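You operate a simulated robot arm through the tools that you are given. There is no shell and no other tool.

You run a simulated robot arm. Do the job below in one go: nothing can be reset, and whatever is moved stays where it is left.

JOB
Leak-test the yellow valve block in the rig's nest and sort it.
Fine: clamp, rig cover and vent shut; pump to the green band; still in the band after five seconds means tight tray, else leak tray; vent before opening. Where these are worked on the way, their far stop is far enough and under half their travel is too little: rig cover.
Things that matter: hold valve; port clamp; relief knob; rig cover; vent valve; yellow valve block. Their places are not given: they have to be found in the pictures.

It is judged by the outcome, as a careful person would: the job done as asked, and still so three seconds after it is handed in. It fails if anything else is knocked over, pushed out of place, dropped, spilled or broken. A push-on lid holds only when it is set on centred and level and pressed home; a screw cap is set on level and turned clockwise until tight.

ROBOT AND FRAMES
A 7-joint arm with a two-finger gripper, fixed in place. Base frame: the origin is on the floor under the middle of its stand, x ahead of it, y to its left, z up. Readings come in cm, rad, newtons and seconds.
With the tool pointing down near the work surface it reaches from about 30 to 74 cm from the base axis. Its first joint turns from -2.897 to 2.897 rad. Payload 2.94 kg.
The TCP is the grasp point between the finger pads, 3 cm short of the fingertips. In the tool frame z runs along the fingers and y along their closing line. The gripper opens to 13.8 cm; its body begins 10.9 cm behind the TCP.
Orientation is that of the tool frame in the base frame, as [roll, pitch, yaw] about the fixed x, y, z axes, in that order (R = Rz(yaw) Ry(pitch) Rx(roll)). With the fingers straight down and closing along the base's y, the tool's x points along the base's -x, its y along +y and its z along -z.

CONTROLS
- The arm moves only by the tool play_rows. Its argument "deltas" is one flat list of numbers, 7 for each row, row after row: the shift along the tool's x, y, z in cm, then the turn, a rotation vector about the tool's x, y, z in rad, then the opening, from 0 (shut) to 1 (fully open). In form: [tx, ty, tz, rx, ry, rz, claw, tx, ty, tz, rx, ry, rz, claw, ...]. A call has 1 to 20 rows; each row is the pose to reach, as a shift and turn from the pose commanded when the call began, along the tool's axes at that moment. Rows are played at 5 a second. More than 5 cm and 0.15 rad between two rows, or a gripper value outside its range, and nothing of the call is played. Where a pose cannot be reached the arm comes as near as it can. A force on the tool above 40 N (or 10 N above the force at the start of the call, whichever is more), or a blocked arm, ends the call early, and 0.2 s more pass. Each finger travels about 7.2 cm/s and halts on what it meets, pressing with about 33 N; the grip force reading is that of the motor and also rises with nothing between the fingers. The clock runs only during rows and for 0.2 s after the last one: add rows that repeat a pose to give the fingers time. The reply holds the time, the measured pose of the TCP, the force on the tool along the base axes, the opening and the grip force, in the units named above and with some noise, with the torque about the TCP (base axes, N m) and any sound that the robot's microphone picked up, and new pictures: "views" is both (left out), scene, wrist or none.
- Cameras (640 x 400 px; columns grow to the right, rows downward): "scene" is fixed at [4.96, -64.88, 146.79]; the picture's right is [0.80, -0.60, 0.00], its down [-0.21, -0.28, -0.94] and it looks along [0.56, 0.75, -0.35] (base axes); focal length 343 px, centre (320, 200). "wrist" rides on the gripper at [7.1, 1.9, -14.6] in the tool frame; the picture's right is [-0.26, 0.96, 0.00], its down [-0.85, -0.23, -0.48] and it looks along [-0.46, -0.12, 0.88] (tool axes); focal length 280 px, centre (320, 200).
- raise_lower(by): slides the trunk up (or, below 0, down) by that many cm; the arm rides with it, the base frame stays. It gives what a move gives, with no picture.
- point_at(camera, pixels): there is no depth. For up to 12 entries [column, row, z] of the newest picture of that camera ("zoom" is the newest enlarged one), the place [x, y] in the base frame at which the ray of that pixel passes the height z, good to about 0.2 cm. The clock stands still meanwhile.
- close_up(camera, box): a new picture of the part [left, top, right, bottom] of that camera's present view, enlarged. The clock stands still meanwhile.
- job_done(): hands the job in; it is judged then, once.

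Leave the gripper open and the arm clear of the work at the hand-in unless told otherwise.

The tools are called after "Request:" as a command line: name --argument value ..., lists and objects as JSON in quotes. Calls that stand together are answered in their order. play_rows: Moves the arm, as the interface text tells. Its arguments: {"type":"object","properties":{"deltas":{"type":"array"},"views":{"type":"string","enum":["both","scene","wrist","none"]}},"required":["deltas"]} The other tools are called the same way: raise_lower (by) moves the trunk up or down; point_at (camera, pixels) gives the place at which the rays of pixels pass given heights; close_up (camera, box) takes an enlarged picture of a part of a camera's view; job_done () hands the job in.

At the start:

```text
t: 0.0
eef_pos: [42.54, -13.43, 127.53]
tool_rot: [3.141, 0.002, -3.141]
contact_force: [0.3, 0.2, 0.5]
wrist_torque: [0.04, 0.0, 0.0]
grip_width: 13.81
grip_force: 0.1
trunk travel left (down, up): [-42.5, 2.9]
```

scene: 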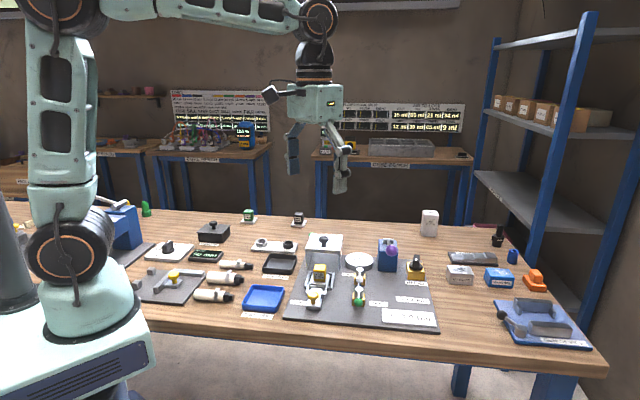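
wrist: 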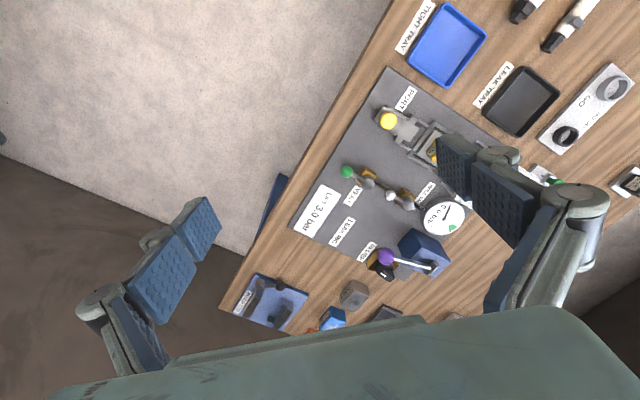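

I see the rig on a dark mat around the scene picture's (365,285): tray labels at left, the rig, gauge and pump to the right. I'll take enlarged pictures to read the labels and find the parts.

Request:
close_up --camera "scene" --box '[270, 220, 450, 335]'

Request:
close_up --camera "wrist" --box '[280, 60, 480, 290]'

```text
3.48 times, centred on (360, 278) of scene
```

zoom: 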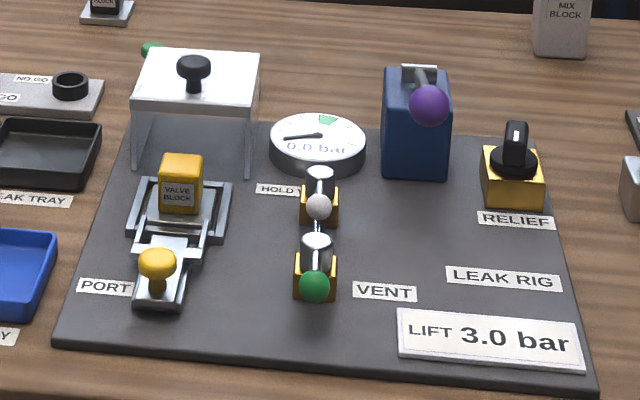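

```text
1.74 times, centred on (380, 175) of wrist
```

zoom: 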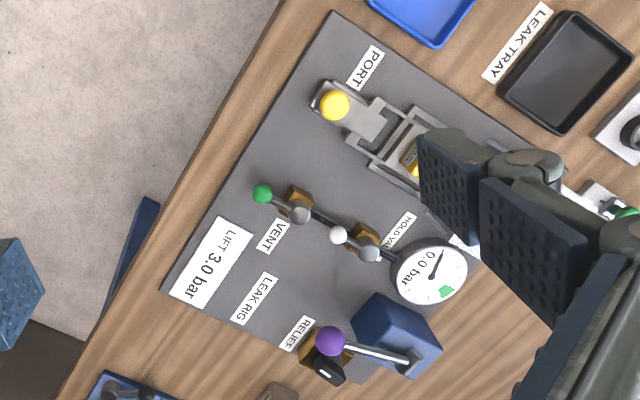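

I want to see the labels and mechanisms more closely before moving.

Request:
close_up --camera "scene" --box '[295, 225, 375, 275]'

Request:
close_up --camera "scene" --box '[295, 262, 375, 312]'

Request:
close_up --camera "scene" --box '[360, 230, 440, 280]'

Request:
close_up --camera "scene" --box '[130, 200, 310, 320]'

Request:
close_up --camera "scene" --box '[430, 200, 600, 350]'

Request:
close_up --camera "scene" --box '[160, 80, 480, 170]'

```text
8.00 times, centred on (335, 250) of scene
```

zoom: 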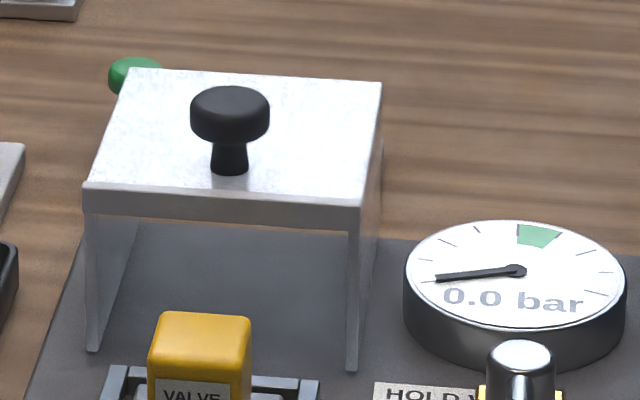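

```text
8.00 times, centred on (335, 287) of scene
```

zoom: 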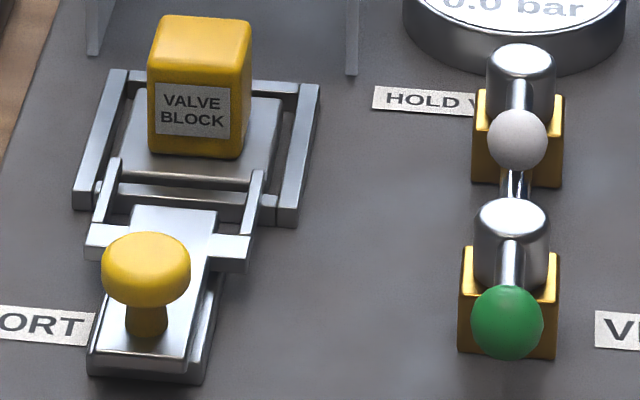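

```text
8.00 times, centred on (400, 255) of scene
```

zoom: 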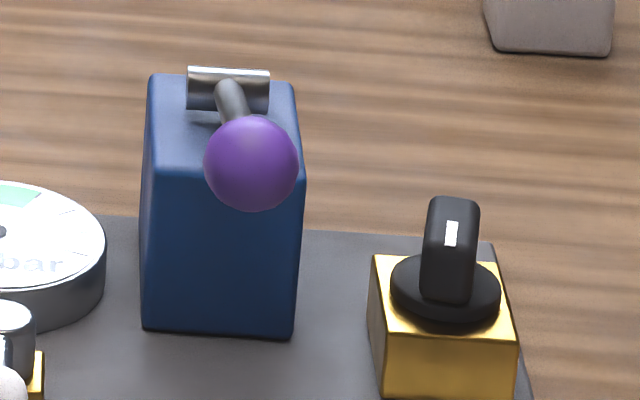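

```text
3.33 times, centred on (220, 260) of scene
```

zoom: 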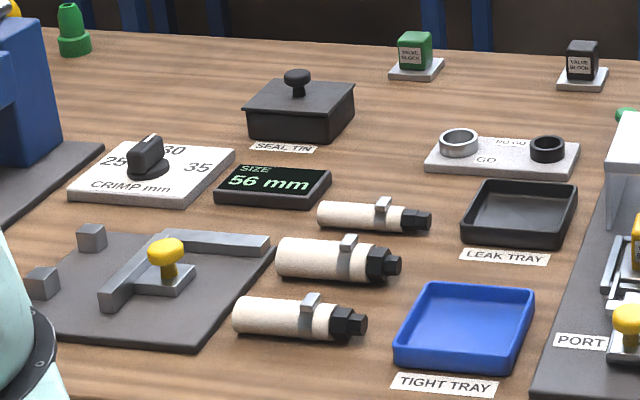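

```text
2.67 times, centred on (515, 275) of scene
```

zoom: 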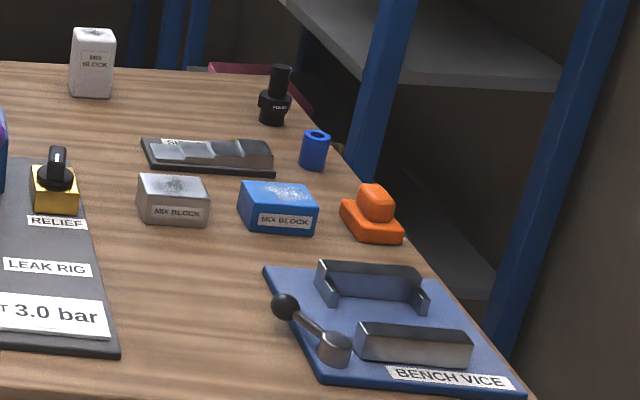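

```text
2.00 times, centred on (320, 125) of scene
```

zoom: 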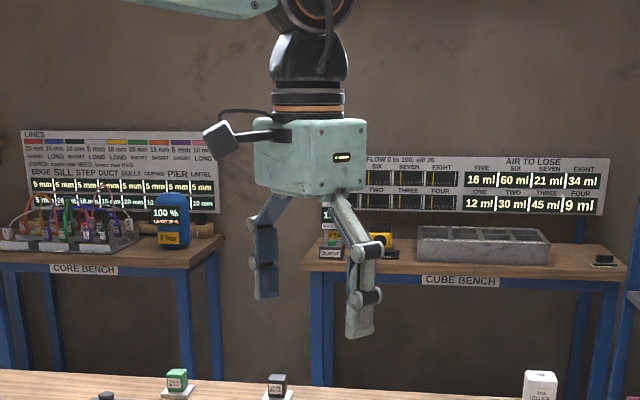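

I'll find the table height by comparing the mat's two near corners in both cameras at a few heights. In scene they are at about (288,320) and (440,330), in wrist at about (387,67) and (289,228).

Request:
point_at --camera "scene" --pixels '[[288, 320, 70], [288, 320, 80], [288, 320, 90], [440, 330, 70], [440, 330, 80], [440, 330, 90]]'

Request:
point_at --camera "wrist" --pixels '[[387, 67, 70], [387, 67, 80], [387, 67, 90], [289, 228, 70], [289, 228, 80], [289, 228, 90]]'

```text
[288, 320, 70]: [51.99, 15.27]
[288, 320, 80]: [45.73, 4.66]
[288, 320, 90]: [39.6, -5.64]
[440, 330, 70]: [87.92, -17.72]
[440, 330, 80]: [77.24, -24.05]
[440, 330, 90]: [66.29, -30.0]
```

```text
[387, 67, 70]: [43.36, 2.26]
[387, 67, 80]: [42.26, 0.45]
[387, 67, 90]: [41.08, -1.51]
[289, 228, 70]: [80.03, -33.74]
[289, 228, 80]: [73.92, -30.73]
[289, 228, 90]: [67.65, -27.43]
```

The mat top is near z = 86 and the rig is turned about -43° in the base frame. I'll locate the main parts roughly from the scene picture: block base (319,280), clamp knob (315,297), vent ball (359,302), hold ball (359,281), gauge (359,262), pump ball (391,251), relief (416,268), cover knob (323,241), trays (264,298) and (281,263).

Request:
point_at --camera "scene" --pixels '[[319, 283, 86], [315, 295, 91], [359, 303, 91], [359, 281, 91], [359, 261, 88], [391, 251, 100], [416, 268, 92], [323, 241, 100], [264, 298, 86], [281, 263, 86], [422, 264, 86], [303, 268, 86]]'

Request:
point_at --camera "wrist" --pixels '[[388, 120, 91], [347, 172, 91], [391, 196, 91], [445, 218, 88], [386, 256, 100], [447, 45, 86], [521, 101, 86]]'

```text
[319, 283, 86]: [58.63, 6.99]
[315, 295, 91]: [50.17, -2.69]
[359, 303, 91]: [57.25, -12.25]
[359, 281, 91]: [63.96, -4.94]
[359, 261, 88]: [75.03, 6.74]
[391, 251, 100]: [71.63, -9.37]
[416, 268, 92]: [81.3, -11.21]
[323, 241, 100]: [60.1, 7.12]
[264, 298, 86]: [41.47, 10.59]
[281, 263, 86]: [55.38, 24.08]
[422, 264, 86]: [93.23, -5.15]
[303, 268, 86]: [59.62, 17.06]
```

```text
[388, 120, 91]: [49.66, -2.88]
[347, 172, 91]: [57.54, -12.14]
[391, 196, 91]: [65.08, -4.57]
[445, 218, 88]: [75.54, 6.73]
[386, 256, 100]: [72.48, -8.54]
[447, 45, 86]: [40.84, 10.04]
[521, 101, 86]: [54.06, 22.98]
```

Both cameras agree well: clamp knob about (50,-3,91), vent ball (57.4,-12.2,91), hold ball (64.5,-4.8,91). I'll swing the hand to look straight onto the rig between the open fingers.

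Request:
play_rows --deltas '[-1.3, -0.35, 1, 0, 0, -0.138, 1, -2.6, -0.7, 2, 0, 0, -0.276, 1, -3.9, -1.05, 3, 0, 0, -0.414, 1, -5.2, -1.4, 4, 0, 0, -0.552, 1, -6.5, -1.75, 5, 0, 0, -0.69, 1, -7.8, -2.1, 6, 0, 0, -0.827, 1]' --views "both"

```text
t: 1.4
eef_pos: [50.38, -15.68, 121.38]
tool_rot: [-3.141, -0.001, -2.312]
contact_force: [-0.6, 0.4, -0.6]
wrist_torque: [-0.01, 0.0, 0.03]
grip_width: 13.82
grip_force: 0.2
trunk travel left (down, up): [-42.5, 2.9]
```

scene: 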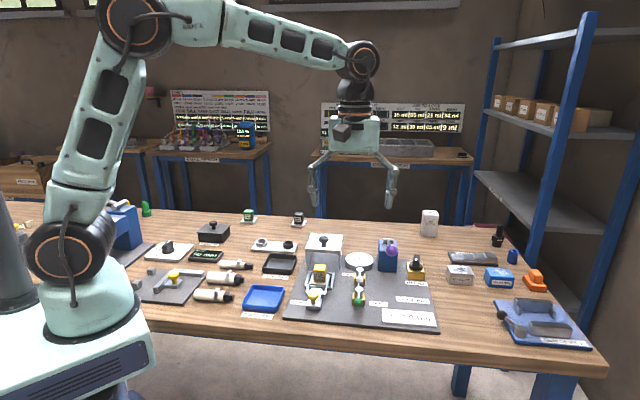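
wrist: 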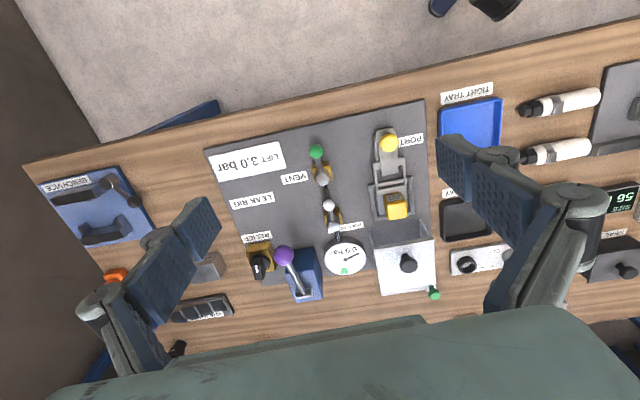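

The whole rig is now in the wrist view. I'll enlarge its parts.

Request:
close_up --camera "wrist" --box '[360, 115, 450, 230]'

Request:
close_up --camera "wrist" --box '[290, 140, 380, 280]'

Request:
close_up --camera "wrist" --box '[230, 220, 330, 310]'

Request:
close_up --camera "wrist" --box '[360, 200, 450, 310]'

```text
3.48 times, centred on (405, 172) of wrist
```

zoom: 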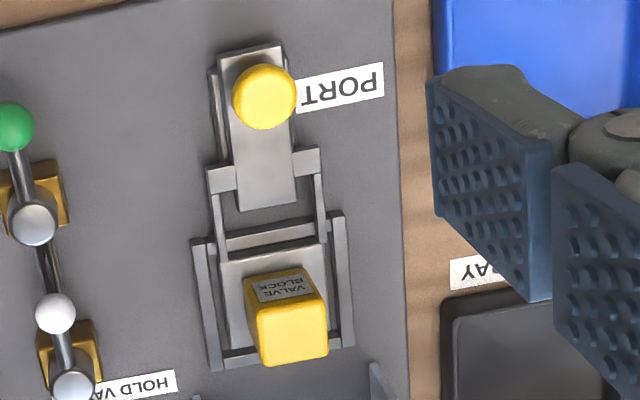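

```text
2.86 times, centred on (335, 210) of wrist
```

zoom: 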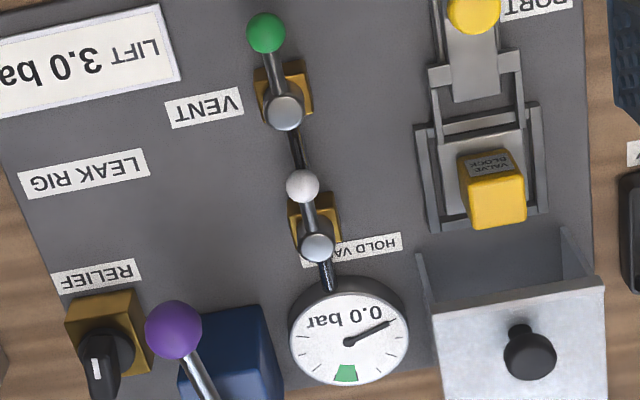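

```text
4.44 times, centred on (280, 265) of wrist
```

zoom: 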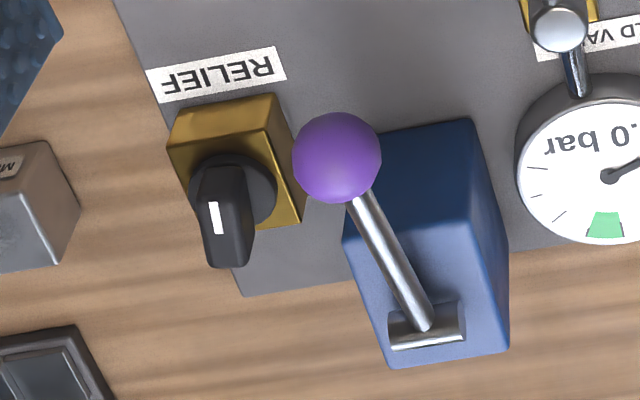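

```text
3.64 times, centred on (405, 255) of wrist
```

zoom: 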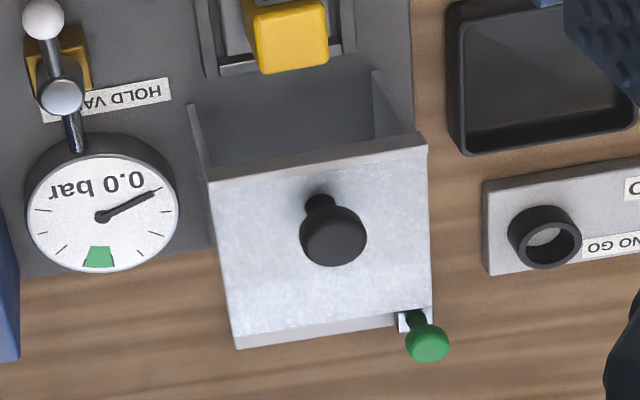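

There is a small green knob at the cover's back corner, and the port clamp's mechanism is still unclear. I'll enlarge both further.

Request:
close_up --camera "scene" --box '[300, 262, 340, 312]'

Request:
close_up --camera "scene" --box '[300, 225, 350, 257]'

Request:
close_up --camera "wrist" --box '[370, 120, 420, 180]'

Request:
close_up --camera "wrist" --box '[405, 270, 455, 305]'

Request:
close_up --camera "wrist" --box '[320, 230, 375, 280]'

Request:
close_up --camera "wrist" --box '[295, 140, 350, 240]'

```text
8.00 times, centred on (320, 287) of scene
```

zoom: 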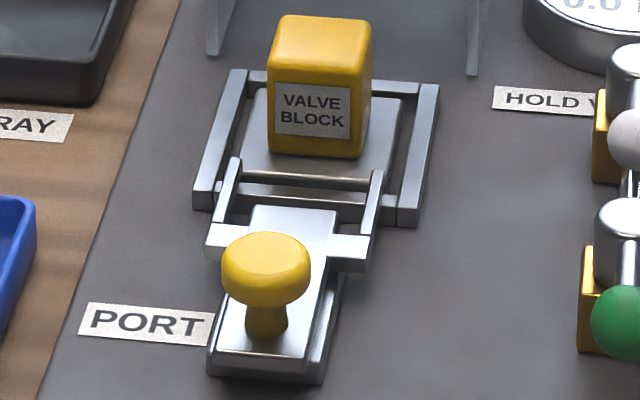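

```text
12.50 times, centred on (325, 241) of scene
```

zoom: 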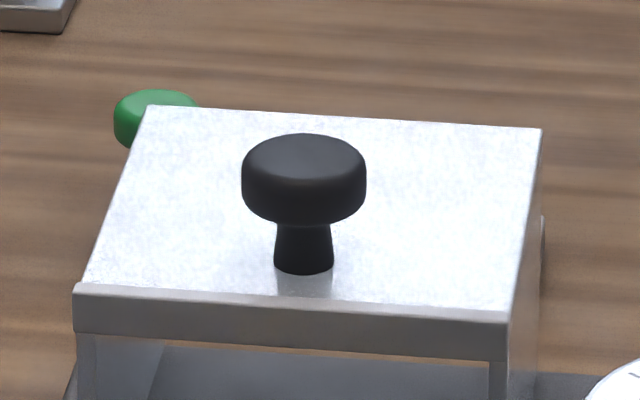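

```text
6.67 times, centred on (395, 150) of wrist
```

zoom: 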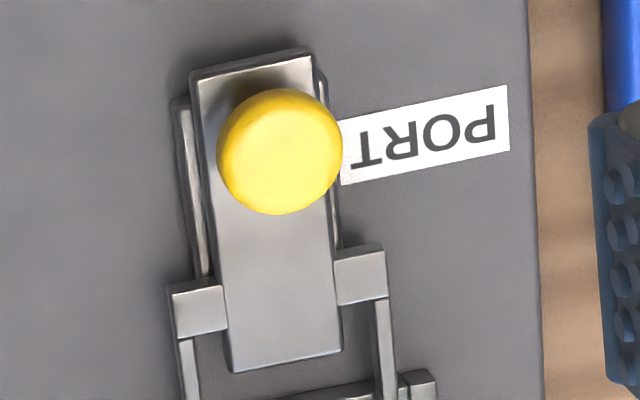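

```text
11.43 times, centred on (430, 288) of wrist
```

zoom: 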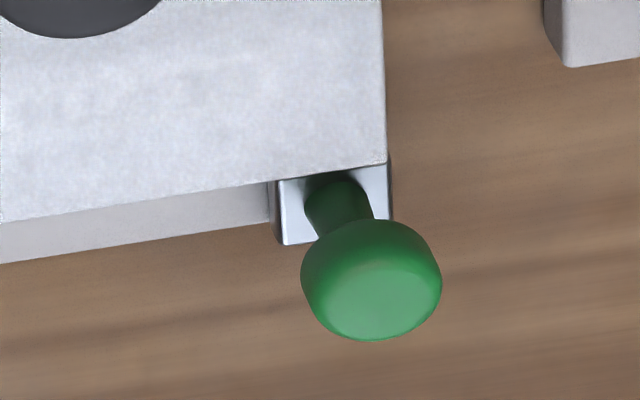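

```text
8.00 times, centred on (348, 255) of wrist
```

zoom: 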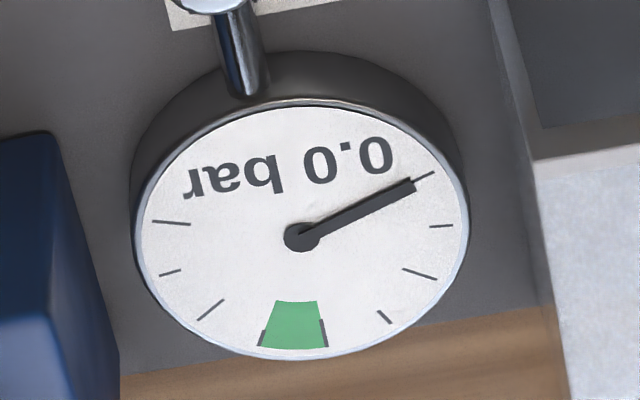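

```text
4.00 times, centred on (322, 190) of wrist
```

zoom: 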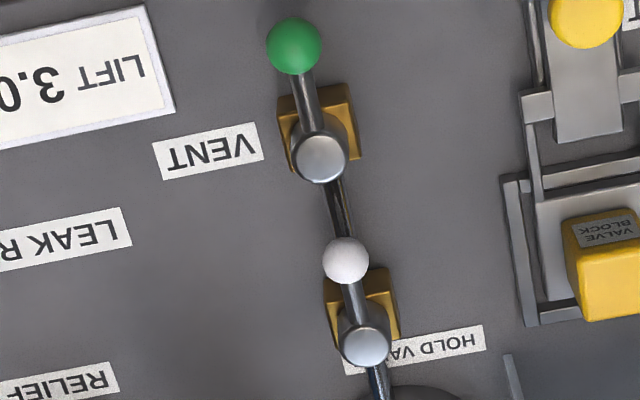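

The gauge band lies between the fourth and fifth tick. I'll work out the heights of the cover's black knob and the green knob by pairing both cameras.

Request:
point_at --camera "scene" --pixels '[[311.4, 234.4, 88], [311.4, 234.4, 92], [311.4, 234.4, 96], [311.4, 234.4, 100], [323.7, 239, 92], [323.7, 239, 96], [323.7, 239, 100], [323.7, 239, 104]]'

Request:
point_at --camera "wrist" --pixels '[[434.5, 295, 88], [434.5, 295, 92], [434.5, 295, 96], [434.5, 295, 100], [408.6, 265.2, 92], [408.6, 265.2, 96], [408.6, 265.2, 100], [408.6, 265.2, 104]]'

```text
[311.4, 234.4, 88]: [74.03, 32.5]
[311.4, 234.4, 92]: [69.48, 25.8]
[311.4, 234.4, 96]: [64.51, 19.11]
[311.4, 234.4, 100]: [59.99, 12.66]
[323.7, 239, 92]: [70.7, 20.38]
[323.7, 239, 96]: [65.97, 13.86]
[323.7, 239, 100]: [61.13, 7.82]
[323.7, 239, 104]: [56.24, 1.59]
```

```text
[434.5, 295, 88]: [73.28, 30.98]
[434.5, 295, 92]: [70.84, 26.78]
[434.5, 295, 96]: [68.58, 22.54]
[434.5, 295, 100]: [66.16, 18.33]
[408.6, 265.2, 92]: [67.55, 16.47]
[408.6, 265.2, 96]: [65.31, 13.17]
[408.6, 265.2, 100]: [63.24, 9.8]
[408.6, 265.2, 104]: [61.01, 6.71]
```

The green knob triangulates to about (72,29,90), well behind the cover, so it is a separate thing and not part of the rig. The cover's black knob is at about (64.8,12.3,97). Next I'll turn the hand to look at the clamp from the rig's left side.

Request:
play_rows --deltas '[-1.2, 2.1, 0.8, 0, 0, 0.143, 1, -2.4, 4.3, 1.7, 0, 0, 0.286, 1, -3.6, 6.4, 2.6, 0, 0, 0.429, 1, -4.8, 8.5, 3.4, 0, 0, 0.571, 1, -6.0, 10.7, 4.3, 0, 0, 0.714, 1, -7.3, 12.8, 5.1, 0, 0, 0.857, 1, -8.5, 15.0, 6.0, 0, 0, 1.0, 1, -9.7, 17.1, 6.8, 0, 0, 1.142, 1, -10.9, 19.2, 7.7, 0, 0, 1.285, 1, -12.1, 21.4, 8.5, 0, 0, 1.428, 1, -13.3, 23.5, 9.4, 0, 0, 1.571, 1]' --views "none"

Request:
play_rows --deltas '[0, 0, 2, 0, -0.14, 0, 1, 0, 0, 4, 0, -0.28, 0, 1, 0, 0, 6, 0, -0.42, 0, 1]' --views "both"

```text
t: 3.8
eef_pos: [42.0, 10.34, 112.11]
tool_rot: [-3.141, 0.0, 2.394]
contact_force: [-0.2, -0.9, 0.3]
wrist_torque: [0.02, 0.02, 0.01]
grip_width: 13.8
grip_force: 0.0
trunk travel left (down, up): [-42.5, 2.9]
```

```text
t: 4.6
eef_pos: [41.96, 10.33, 106.16]
tool_rot: [3.141, 0.42, 2.401]
contact_force: [0.6, 0.4, -0.1]
wrist_torque: [0.01, 0.03, -0.01]
grip_width: 13.82
grip_force: 0.1
trunk travel left (down, up): [-42.5, 2.9]
```

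scene: 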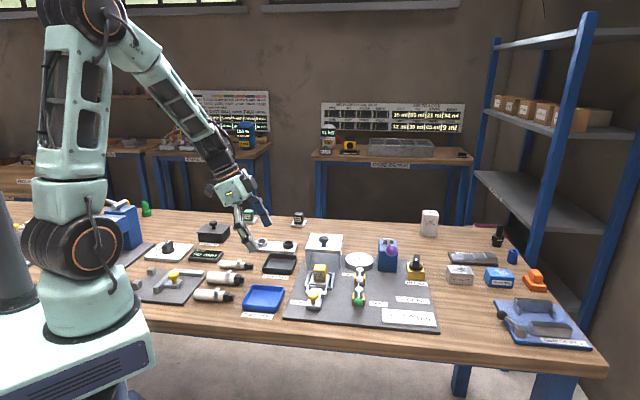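
wrist: 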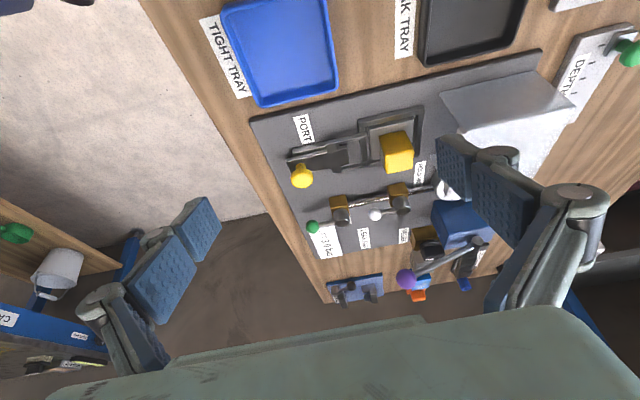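

This gives a good side view, and the green knob sits on a separate "DEPTH" gauge behind the rig. I'll enlarge the clamp, valves and cover.

Request:
close_up --camera "wrist" --box '[275, 95, 435, 200]'

Request:
close_up --camera "wrist" --box '[300, 165, 450, 265]'

Request:
close_up --camera "wrist" --box '[420, 60, 580, 180]'

Request:
close_up --camera "wrist" --box '[380, 190, 500, 310]'

```text
3.81 times, centred on (355, 148) of wrist
```

zoom: 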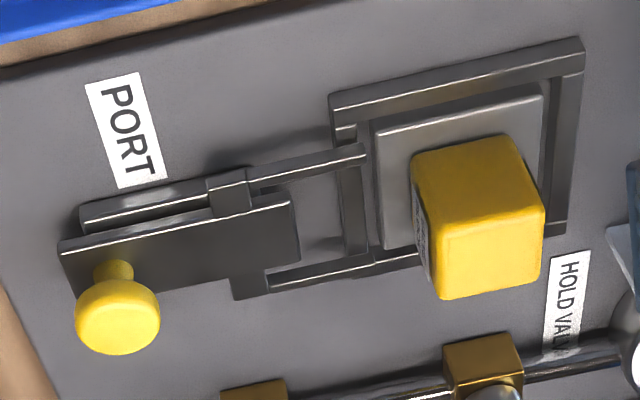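

```text
4.00 times, centred on (375, 215) of wrist
```

zoom: 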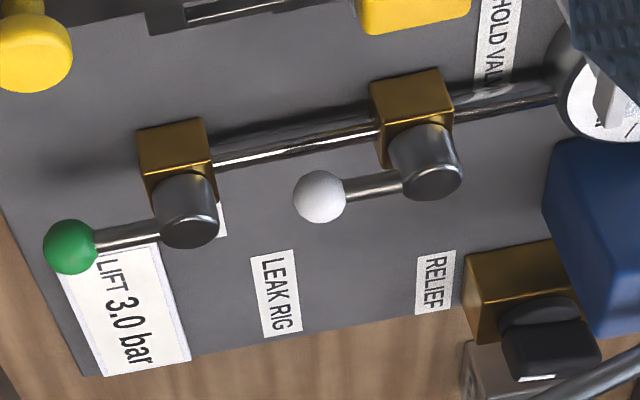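

```text
3.33 times, centred on (500, 120) of wrist
```

zoom: 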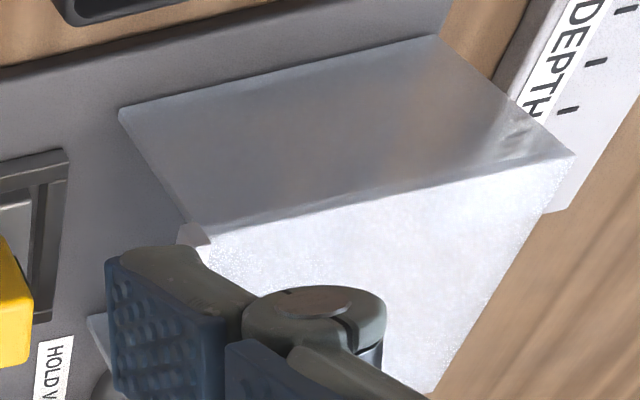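

```text
3.33 times, centred on (440, 250) of wrist
```

zoom: 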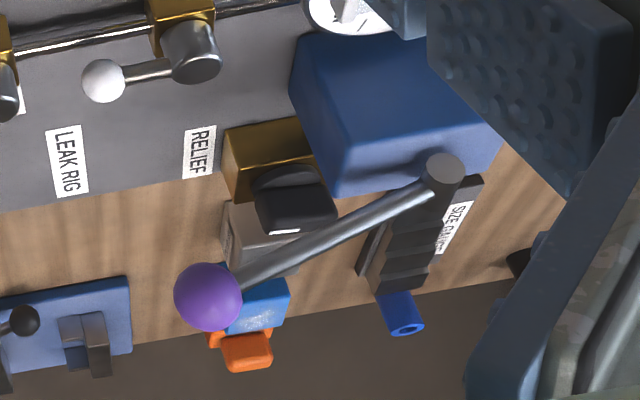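

The clamp is a slide: its plate rides on a rail toward the nest, with two free arms. Both valve levers lie along the pipe. I'll triangulate the key heights from these two views.

Request:
point_at --camera "scene" --pixels '[[313.25, 295.5, 89], [313.25, 295.5, 91], [313.25, 295.5, 93], [320, 266.1, 90], [320, 266.1, 92], [320, 266.1, 94], [358.6, 303.5, 89], [358.6, 303.5, 92], [359.6, 280.5, 90], [359.6, 280.5, 93]]'

Request:
point_at --camera "wrist" --pixels '[[302, 178.2, 89], [302, 178.2, 91], [302, 178.2, 93], [399.4, 163, 90], [399.4, 163, 92], [399.4, 163, 94], [312.5, 226.5, 89], [312.5, 226.5, 92], [375, 214, 90], [375, 214, 93], [404.5, 279, 98], [404.5, 279, 102]]'

Request:
point_at --camera "scene" --pixels '[[391.3, 250.5, 96], [391.3, 250.5, 98], [391.3, 250.5, 100], [391.3, 250.5, 102]]'

```text
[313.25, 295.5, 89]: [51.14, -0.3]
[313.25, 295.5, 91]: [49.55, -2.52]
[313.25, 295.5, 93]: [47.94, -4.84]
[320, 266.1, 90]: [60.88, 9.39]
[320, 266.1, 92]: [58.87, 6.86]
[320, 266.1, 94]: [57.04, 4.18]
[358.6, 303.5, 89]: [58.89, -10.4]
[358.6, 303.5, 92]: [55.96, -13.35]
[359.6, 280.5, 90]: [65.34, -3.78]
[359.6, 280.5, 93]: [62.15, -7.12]
```

```text
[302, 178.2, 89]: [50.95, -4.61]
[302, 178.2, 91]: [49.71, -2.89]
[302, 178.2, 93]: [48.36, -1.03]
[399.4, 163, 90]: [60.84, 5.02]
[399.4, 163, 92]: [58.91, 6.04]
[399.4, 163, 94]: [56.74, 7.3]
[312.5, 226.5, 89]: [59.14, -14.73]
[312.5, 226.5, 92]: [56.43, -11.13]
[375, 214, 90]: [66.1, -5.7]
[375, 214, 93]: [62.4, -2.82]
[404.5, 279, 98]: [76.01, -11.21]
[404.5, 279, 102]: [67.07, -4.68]
```

```text
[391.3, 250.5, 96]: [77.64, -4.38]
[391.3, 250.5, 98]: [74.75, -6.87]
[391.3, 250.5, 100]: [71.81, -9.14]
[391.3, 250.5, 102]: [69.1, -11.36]
```

Fixes so far: clamp knob (49.7,-2.7,90.9), block top (58.6,6.3,92.2), vent ball (57.2,-12.4,91), hold ball (64.6,-4.8,90.9), pump ball (72.4,-8.7,99.6). I'll bring the hand upright above the clamp knob with the fingers closing along the slide direction.

Request:
play_rows --deltas '[-2.7, -1.07, 2.9, 0, 0.105, 0, 0.8, -5.4, -2.15, 5.8, 0, 0.21, 0, 0.6, -8.1, -3.2, 8.7, 0, 0.315, 0, 0.45, -10.75, -4.29, 11.55, 0, 0.42, 0, 0.43]' --views "both"

```text
t: 5.6
eef_pos: [50.1, -2.96, 99.72]
tool_rot: [3.139, -0.001, 2.396]
contact_force: [-0.2, 0.1, -0.5]
wrist_torque: [0.01, 0.02, -0.03]
grip_width: 5.9
grip_force: 0.1
trunk travel left (down, up): [-42.5, 2.9]
```

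scene: 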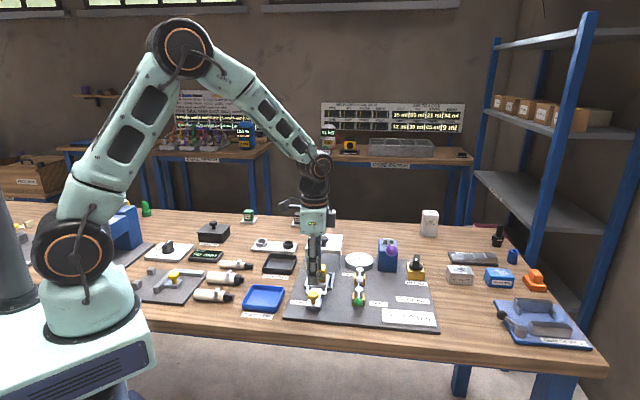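
wrist: 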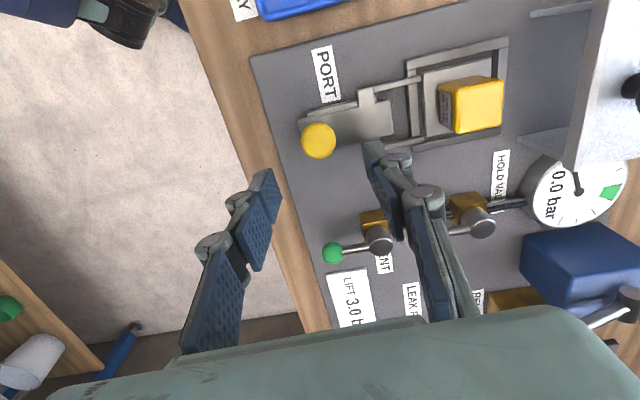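

The knob at wrist (318,140) sits between the finger tips (265,180) and (372,150). I'll check the scene alignment before going down.

Request:
close_up --camera "scene" --box '[280, 235, 360, 315]'

Request:
point_at --camera "wrist" --pixels '[[318, 140, 91.5], [470, 103, 92.2], [333, 253, 91], [375, 100, 88], [440, 90, 88]]'

```text
5.00 times, centred on (320, 275) of scene
```

zoom: 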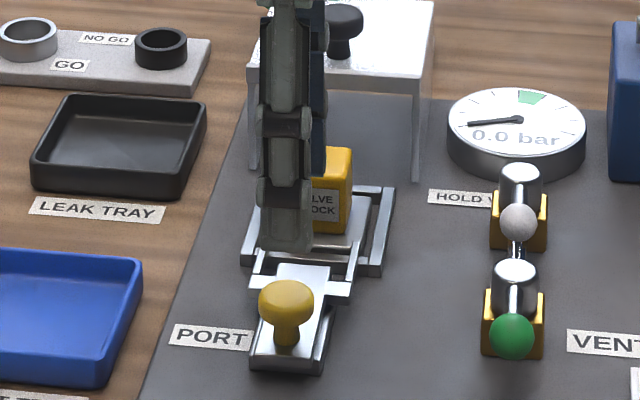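

```text
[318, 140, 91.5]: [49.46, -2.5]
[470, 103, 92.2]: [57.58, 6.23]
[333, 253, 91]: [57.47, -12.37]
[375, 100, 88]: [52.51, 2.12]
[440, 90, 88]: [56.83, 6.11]
```

The knob is at about (49.6,-2.6), so I correct 0.6 cm sideways, go down to z = 92.4 and close gently on it.

Request:
play_rows --deltas '[0.6, 0, 3, 0, 0, 0, 0.43, 0.6, 0, 5.5, 0, 0, 0, 0.43, 0.6, 0, 7.3, 0, 0, 0, 0.43, 0.6, 0, 7.3, 0, 0, 0, 0.2, 0.6, 0, 7.3, 0, 0, 0, 0.1, 0.6, 0, 7.3, 0, 0, 0, 0.1]' --views "both"

```text
t: 7.0
eef_pos: [49.35, -2.46, 92.58]
tool_rot: [3.141, 0.001, 2.396]
contact_force: [2.0, 3.5, 0.3]
wrist_torque: [0.02, -0.07, 0.09]
grip_width: 2.84
grip_force: 44.8
trunk travel left (down, up): [-42.5, 2.9]
```

scene: 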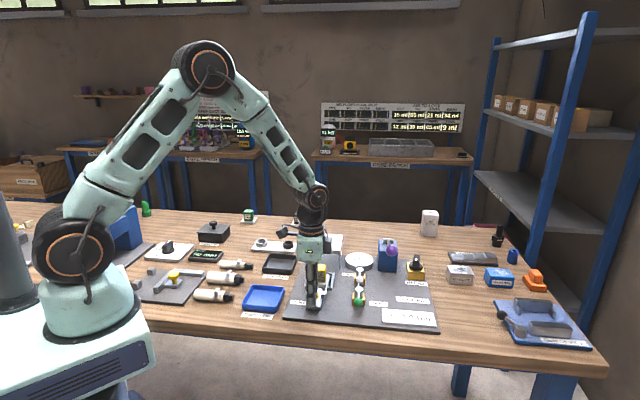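
wrist: 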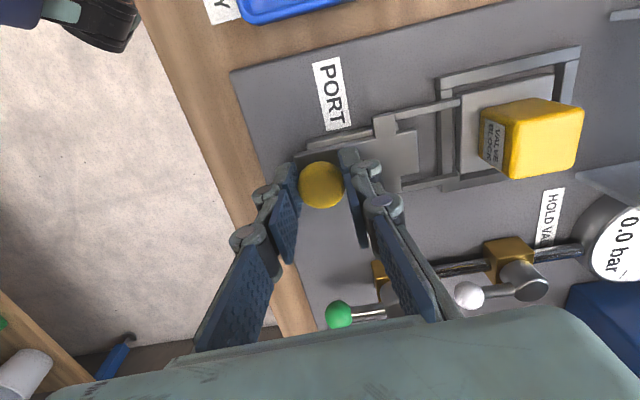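

The knob is held (2.84 cm wide). I'll push it 1.5 cm toward the nest and watch the force.

Request:
play_rows --deltas '[0, 0.5, 0, 0, 0, 0, 0.1, 0, 1.0, 0, 0, 0, 0, 0.1, 0, 1.5, 0, 0, 0, 0, 0.1]' --views "wrist"

```text
t: 7.8
eef_pos: [50.41, -1.48, 92.51]
tool_rot: [-3.141, -0.003, 2.395]
contact_force: [1.2, -1.8, -12.6]
wrist_torque: [-0.09, 0.03, -0.03]
grip_width: 2.82
grip_force: 44.7
trunk travel left (down, up): [-42.5, 2.9]
```

wrist: 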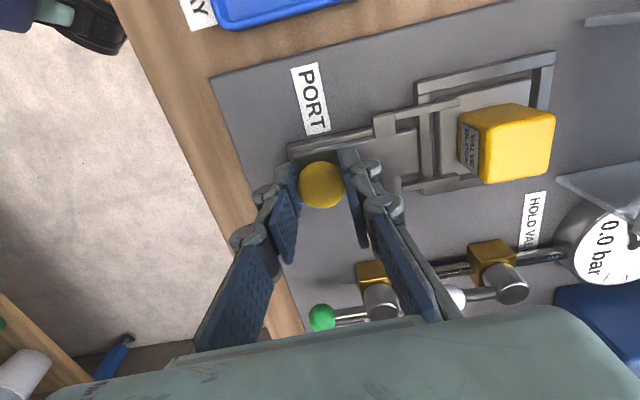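

The clamp slides freely: the gap from crossbar to nest frame has narrowed. There is a 12.6 N downward pull, so I'll ease the hand down slightly while going on.

Request:
play_rows --deltas '[0, 0.3, 0.1, 0, 0, 0, 0.1, 0, 0.7, 0.15, 0, 0, 0, 0.1, 0, 1.1, 0.15, 0, 0, 0, 0.1]' --views "wrist"

```text
t: 8.6
eef_pos: [51.26, -0.61, 92.64]
tool_rot: [3.14, 0.002, 2.396]
contact_force: [4.7, -5.9, 0.7]
wrist_torque: [0.24, 0.4, 0.04]
grip_width: 2.81
grip_force: 44.9
trunk travel left (down, up): [-42.5, 2.9]
```

wrist: 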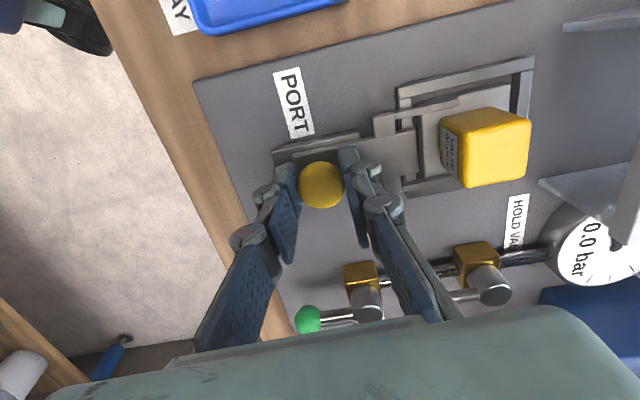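

The clamp has moved about 2.7 cm and the plate end nears the block. I'll continue in small steps until it meets resistance.

Request:
play_rows --deltas '[0, 0.3, 0, 0, 0, 0, 0.1, 0, 0.6, 0, 0, 0, 0, 0.1, 0, 0.9, 0, 0, 0, 0, 0.1, 0, 1.2, 0, 0, 0, 0, 0.1]' --views "wrist"

```text
t: 9.6
eef_pos: [52.26, 0.36, 92.59]
tool_rot: [3.136, 0.005, 2.398]
contact_force: [15.0, -7.1, 14.9]
wrist_torque: [0.12, 0.18, 0.02]
grip_width: 2.83
grip_force: 44.9
trunk travel left (down, up): [-42.5, 2.9]
```

wrist: 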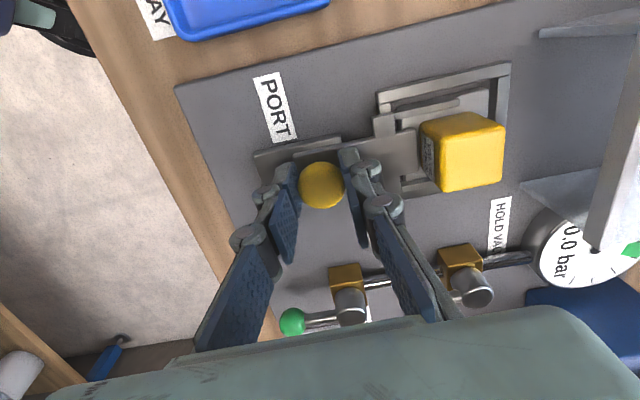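

A sideways force along the rig's right shows my path is a little off the rail. I'll check closely where the plate is.

Request:
close_up --camera "wrist" --box '[340, 60, 520, 210]'

Request:
close_up --camera "scene" --box '[290, 250, 350, 310]'

```text
2.67 times, centred on (430, 135) of wrist
```

zoom: 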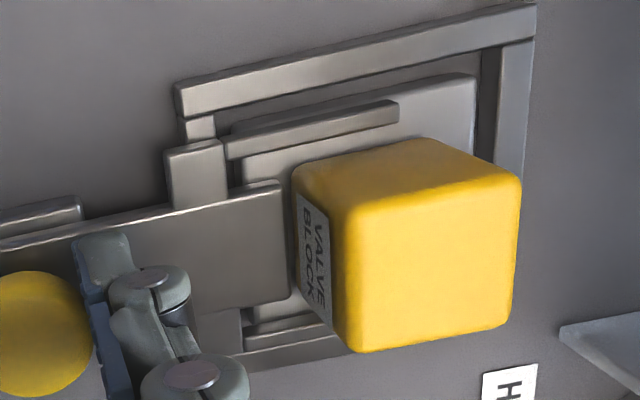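

```text
6.67 times, centred on (320, 280) of scene
```

zoom: 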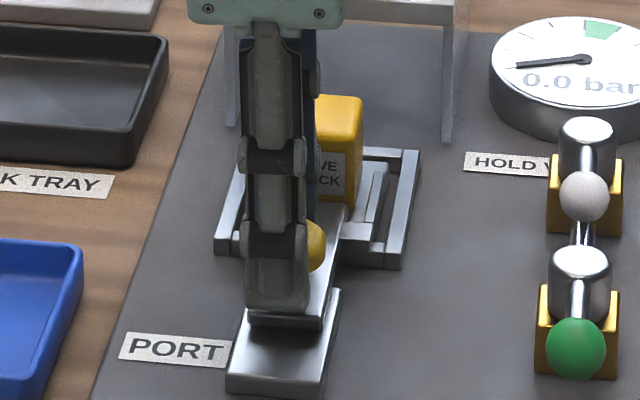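

The plate is nearly at the block face. I'll shift 0.25 cm to the rig's right to follow the rail and nudge on in small steps.

Request:
play_rows --deltas '[-0.25, 0, -0.1, 0, 0, 0, 0.1, -0.25, 0.25, -0.1, 0, 0, 0, 0.1, -0.25, 0.5, -0.1, 0, 0, 0, 0.1, -0.25, 0.75, -0.1, 0, 0, 0, 0.1, -0.25, 1.0, -0.1, 0, 0, 0, 0.1]' --views "wrist"

Request:
close_up --camera "wrist" --box '[310, 60, 490, 210]'

```text
t: 10.8
eef_pos: [52.19, 0.39, 92.49]
tool_rot: [-3.136, -0.003, 2.395]
contact_force: [-12.6, -24.1, 9.7]
wrist_torque: [-0.8, 0.07, 0.1]
grip_width: 2.82
grip_force: 45.1
trunk travel left (down, up): [-42.5, 2.9]
```

wrist: 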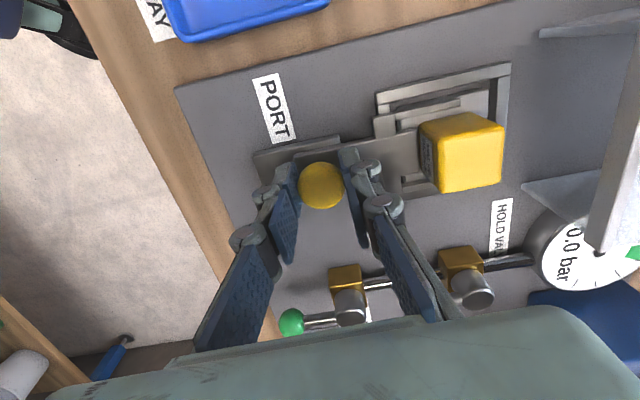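

```text
2.67 times, centred on (400, 135) of wrist
```

zoom: 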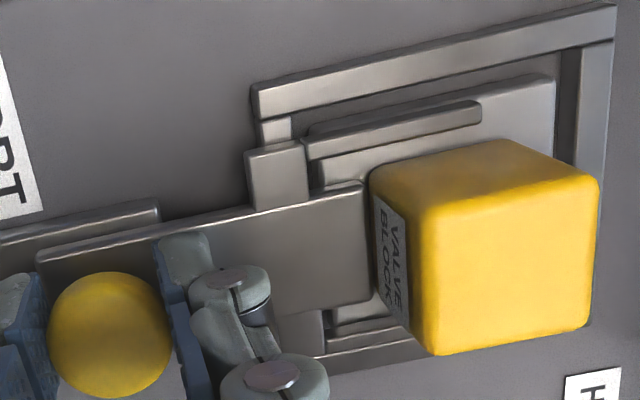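

It stopped after 4.0 cm of travel against 26 N: the clamp is at its far stop. I back off the push, open the fingers and lift clear.

Request:
play_rows --deltas '[0.1, -0.5, 0, 0, 0, 0, 0.1, 0.1, -0.95, 0, 0, 0, 0, 0.1, 0.1, -0.95, 0, 0, 0, 0, 0.4, 0.1, -0.95, 0, 0, 0, 0, 0.4, 0.1, -0.95, -4, 0, 0, 0, 0.4, 0.1, -0.95, -8, 0, 0, 0, 0.4, 0.1, -0.95, -12, 0, 0, 0, 0.4]' --views "both"

Request:
close_up --camera "wrist" --box '[290, 60, 490, 220]'

```text
t: 12.4
eef_pos: [52.19, 0.22, 104.59]
tool_rot: [-3.141, 0.0, 2.398]
contact_force: [0.0, -0.2, -0.3]
wrist_torque: [0.0, 0.04, 0.0]
grip_width: 5.52
grip_force: 0.1
trunk travel left (down, up): [-42.5, 2.9]
```

scene: 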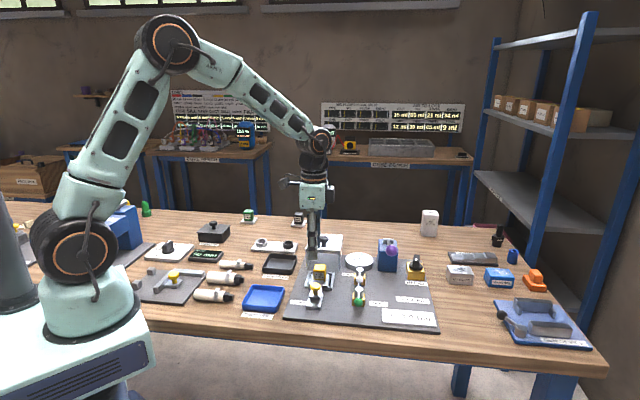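
wrist: 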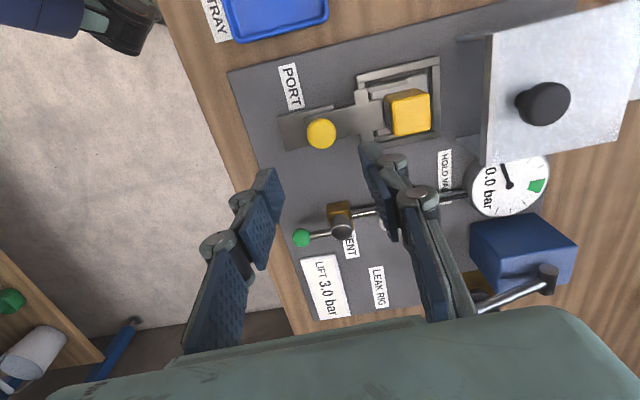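

```text
2.50 times, centred on (390, 140) of wrist
```

zoom: 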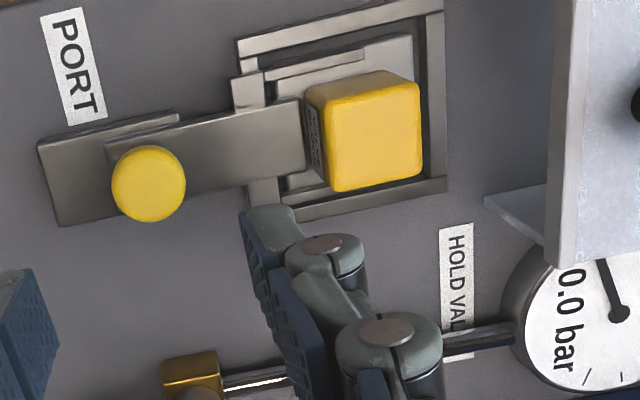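

The clamp is shut. Now the cover: black knob at wrist (545,103), hood front edge corners at wrist (490,36) and (482,163). I'll confirm heights against the scene picture.

Request:
close_up --camera "wrist" --box '[460, 0, 640, 180]'

Request:
close_up --camera "scene" --box '[295, 225, 375, 275]'

Request:
point_at --camera "wrist" --pixels '[[546, 102, 95], [546, 102, 96], [546, 102, 97], [546, 102, 98], [492, 36, 93], [492, 36, 95], [481, 163, 93], [481, 163, 95]]'

Request:
point_at --camera "scene" --pixels '[[323.7, 239, 96], [323.7, 239, 97], [305.4, 247.8, 93], [305.4, 247.8, 95], [340, 250.5, 93], [340, 250.5, 95]]'

```text
2.22 times, centred on (550, 90) of wrist
```

zoom: 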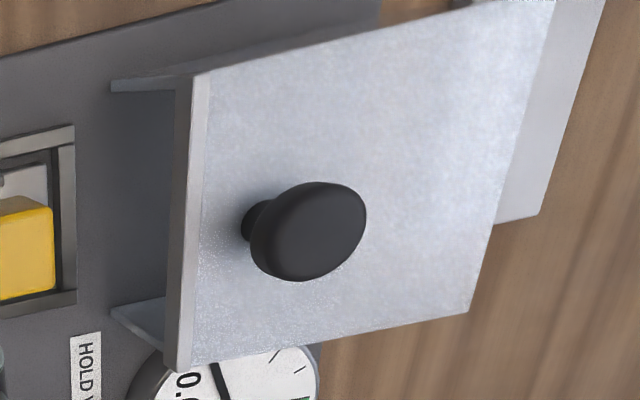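

```text
8.00 times, centred on (335, 250) of scene
```

zoom: 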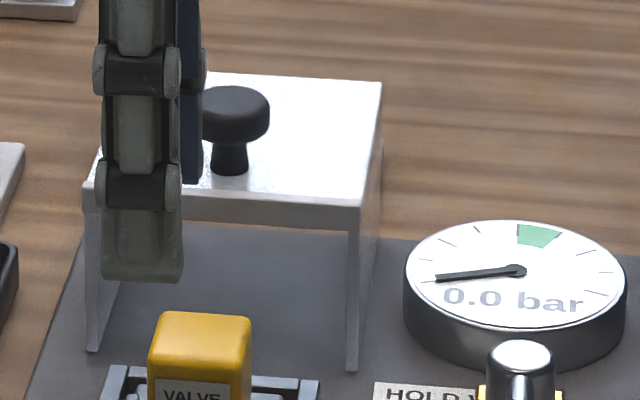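

```text
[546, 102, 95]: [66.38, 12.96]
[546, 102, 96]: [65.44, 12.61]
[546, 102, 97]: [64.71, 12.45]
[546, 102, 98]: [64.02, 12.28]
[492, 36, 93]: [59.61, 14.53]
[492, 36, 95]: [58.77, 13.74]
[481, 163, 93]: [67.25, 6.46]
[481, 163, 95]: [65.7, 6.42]
```

```text
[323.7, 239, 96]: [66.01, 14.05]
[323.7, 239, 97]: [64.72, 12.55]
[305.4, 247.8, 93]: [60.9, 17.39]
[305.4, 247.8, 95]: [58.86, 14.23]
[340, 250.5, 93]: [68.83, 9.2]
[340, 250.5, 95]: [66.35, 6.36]
```

The hood's top is at z ≈ 95 and the knob cap's centre at (64.7,12.5,97). I'll move above that knob.

Request:
play_rows --deltas '[-0.2, 4, 0, 0, 0, 0, 0.45, -0.4, 8, 0, 0, 0, 0, 0.45, -0.6, 12, 0, 0, 0, 0, 0.45, -0.75, 15, 0, 0, 0, 0, 0.45, -0.87, 17.4, 0, 0, 0, 0, 0.45, -0.87, 17.4, 0, 0, 0, 0, 0.45]' --views "both"

Request:
close_up --camera "wrist" --box '[230, 60, 450, 220]'

```text
t: 13.8
eef_pos: [64.41, 12.54, 104.63]
tool_rot: [-3.141, 0.002, 2.396]
contact_force: [-0.4, 0.7, -0.5]
wrist_torque: [-0.05, -0.02, 0.0]
grip_width: 6.21
grip_force: 0.0
trunk travel left (down, up): [-42.5, 2.9]
```

scene: 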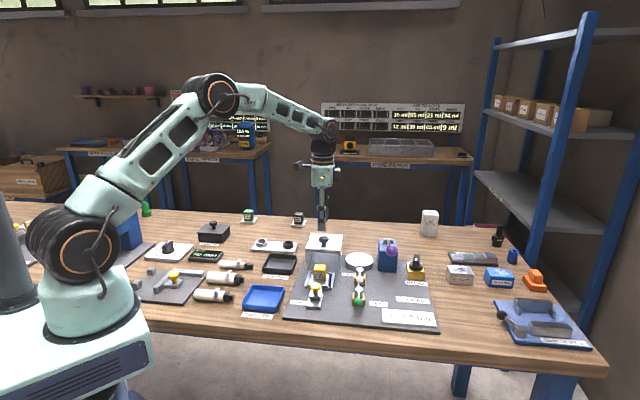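
wrist: 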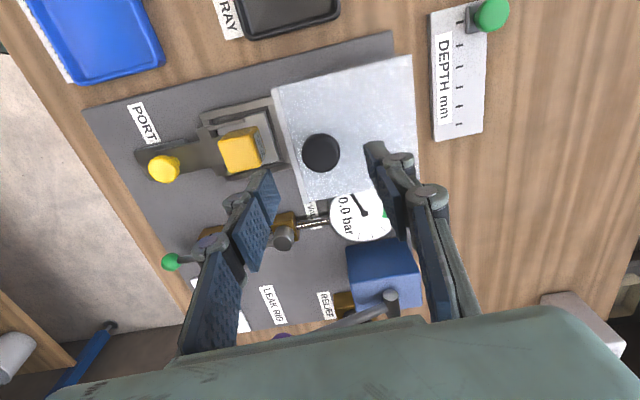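

```text
2.50 times, centred on (340, 140) of wrist
```

zoom: 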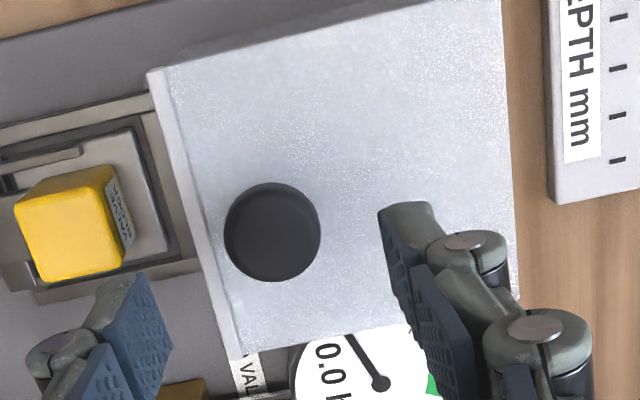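

The knob is at wrist (321,153). I'll check its place once more at cap height.

Request:
point_at --camera "wrist" --pixels '[[321, 153, 97], [321, 153, 97.8]]'

```text
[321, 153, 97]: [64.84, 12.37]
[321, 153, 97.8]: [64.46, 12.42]
```

The hand is nearly centred. I go down to z = 98.6, so the tips stay just above the hood top, and close on the knob.

Request:
play_rows --deltas '[-0.2, 0, 3, 0, 0, 0, 0.45, -0.2, 0, 5, 0, 0, 0, 0.45, -0.2, 0, 6.0, 0, 0, 0, 0.45, -0.2, 0, 6.0, 0, 0, 0, 0.2, -0.2, 0, 6.0, 0, 0, 0, 0.1, -0.2, 0, 6.0, 0, 0, 0, 0.1]' --views "wrist"

```text
t: 15.2
eef_pos: [64.66, 12.28, 98.63]
tool_rot: [3.141, 0.0, 2.398]
contact_force: [0.1, 0.5, 0.1]
wrist_torque: [-0.03, -0.06, 0.07]
grip_width: 3.04
grip_force: 45.0
trunk travel left (down, up): [-42.5, 2.9]
```

wrist: 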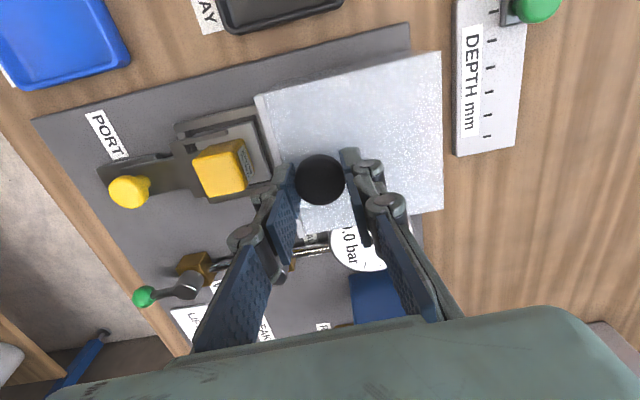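

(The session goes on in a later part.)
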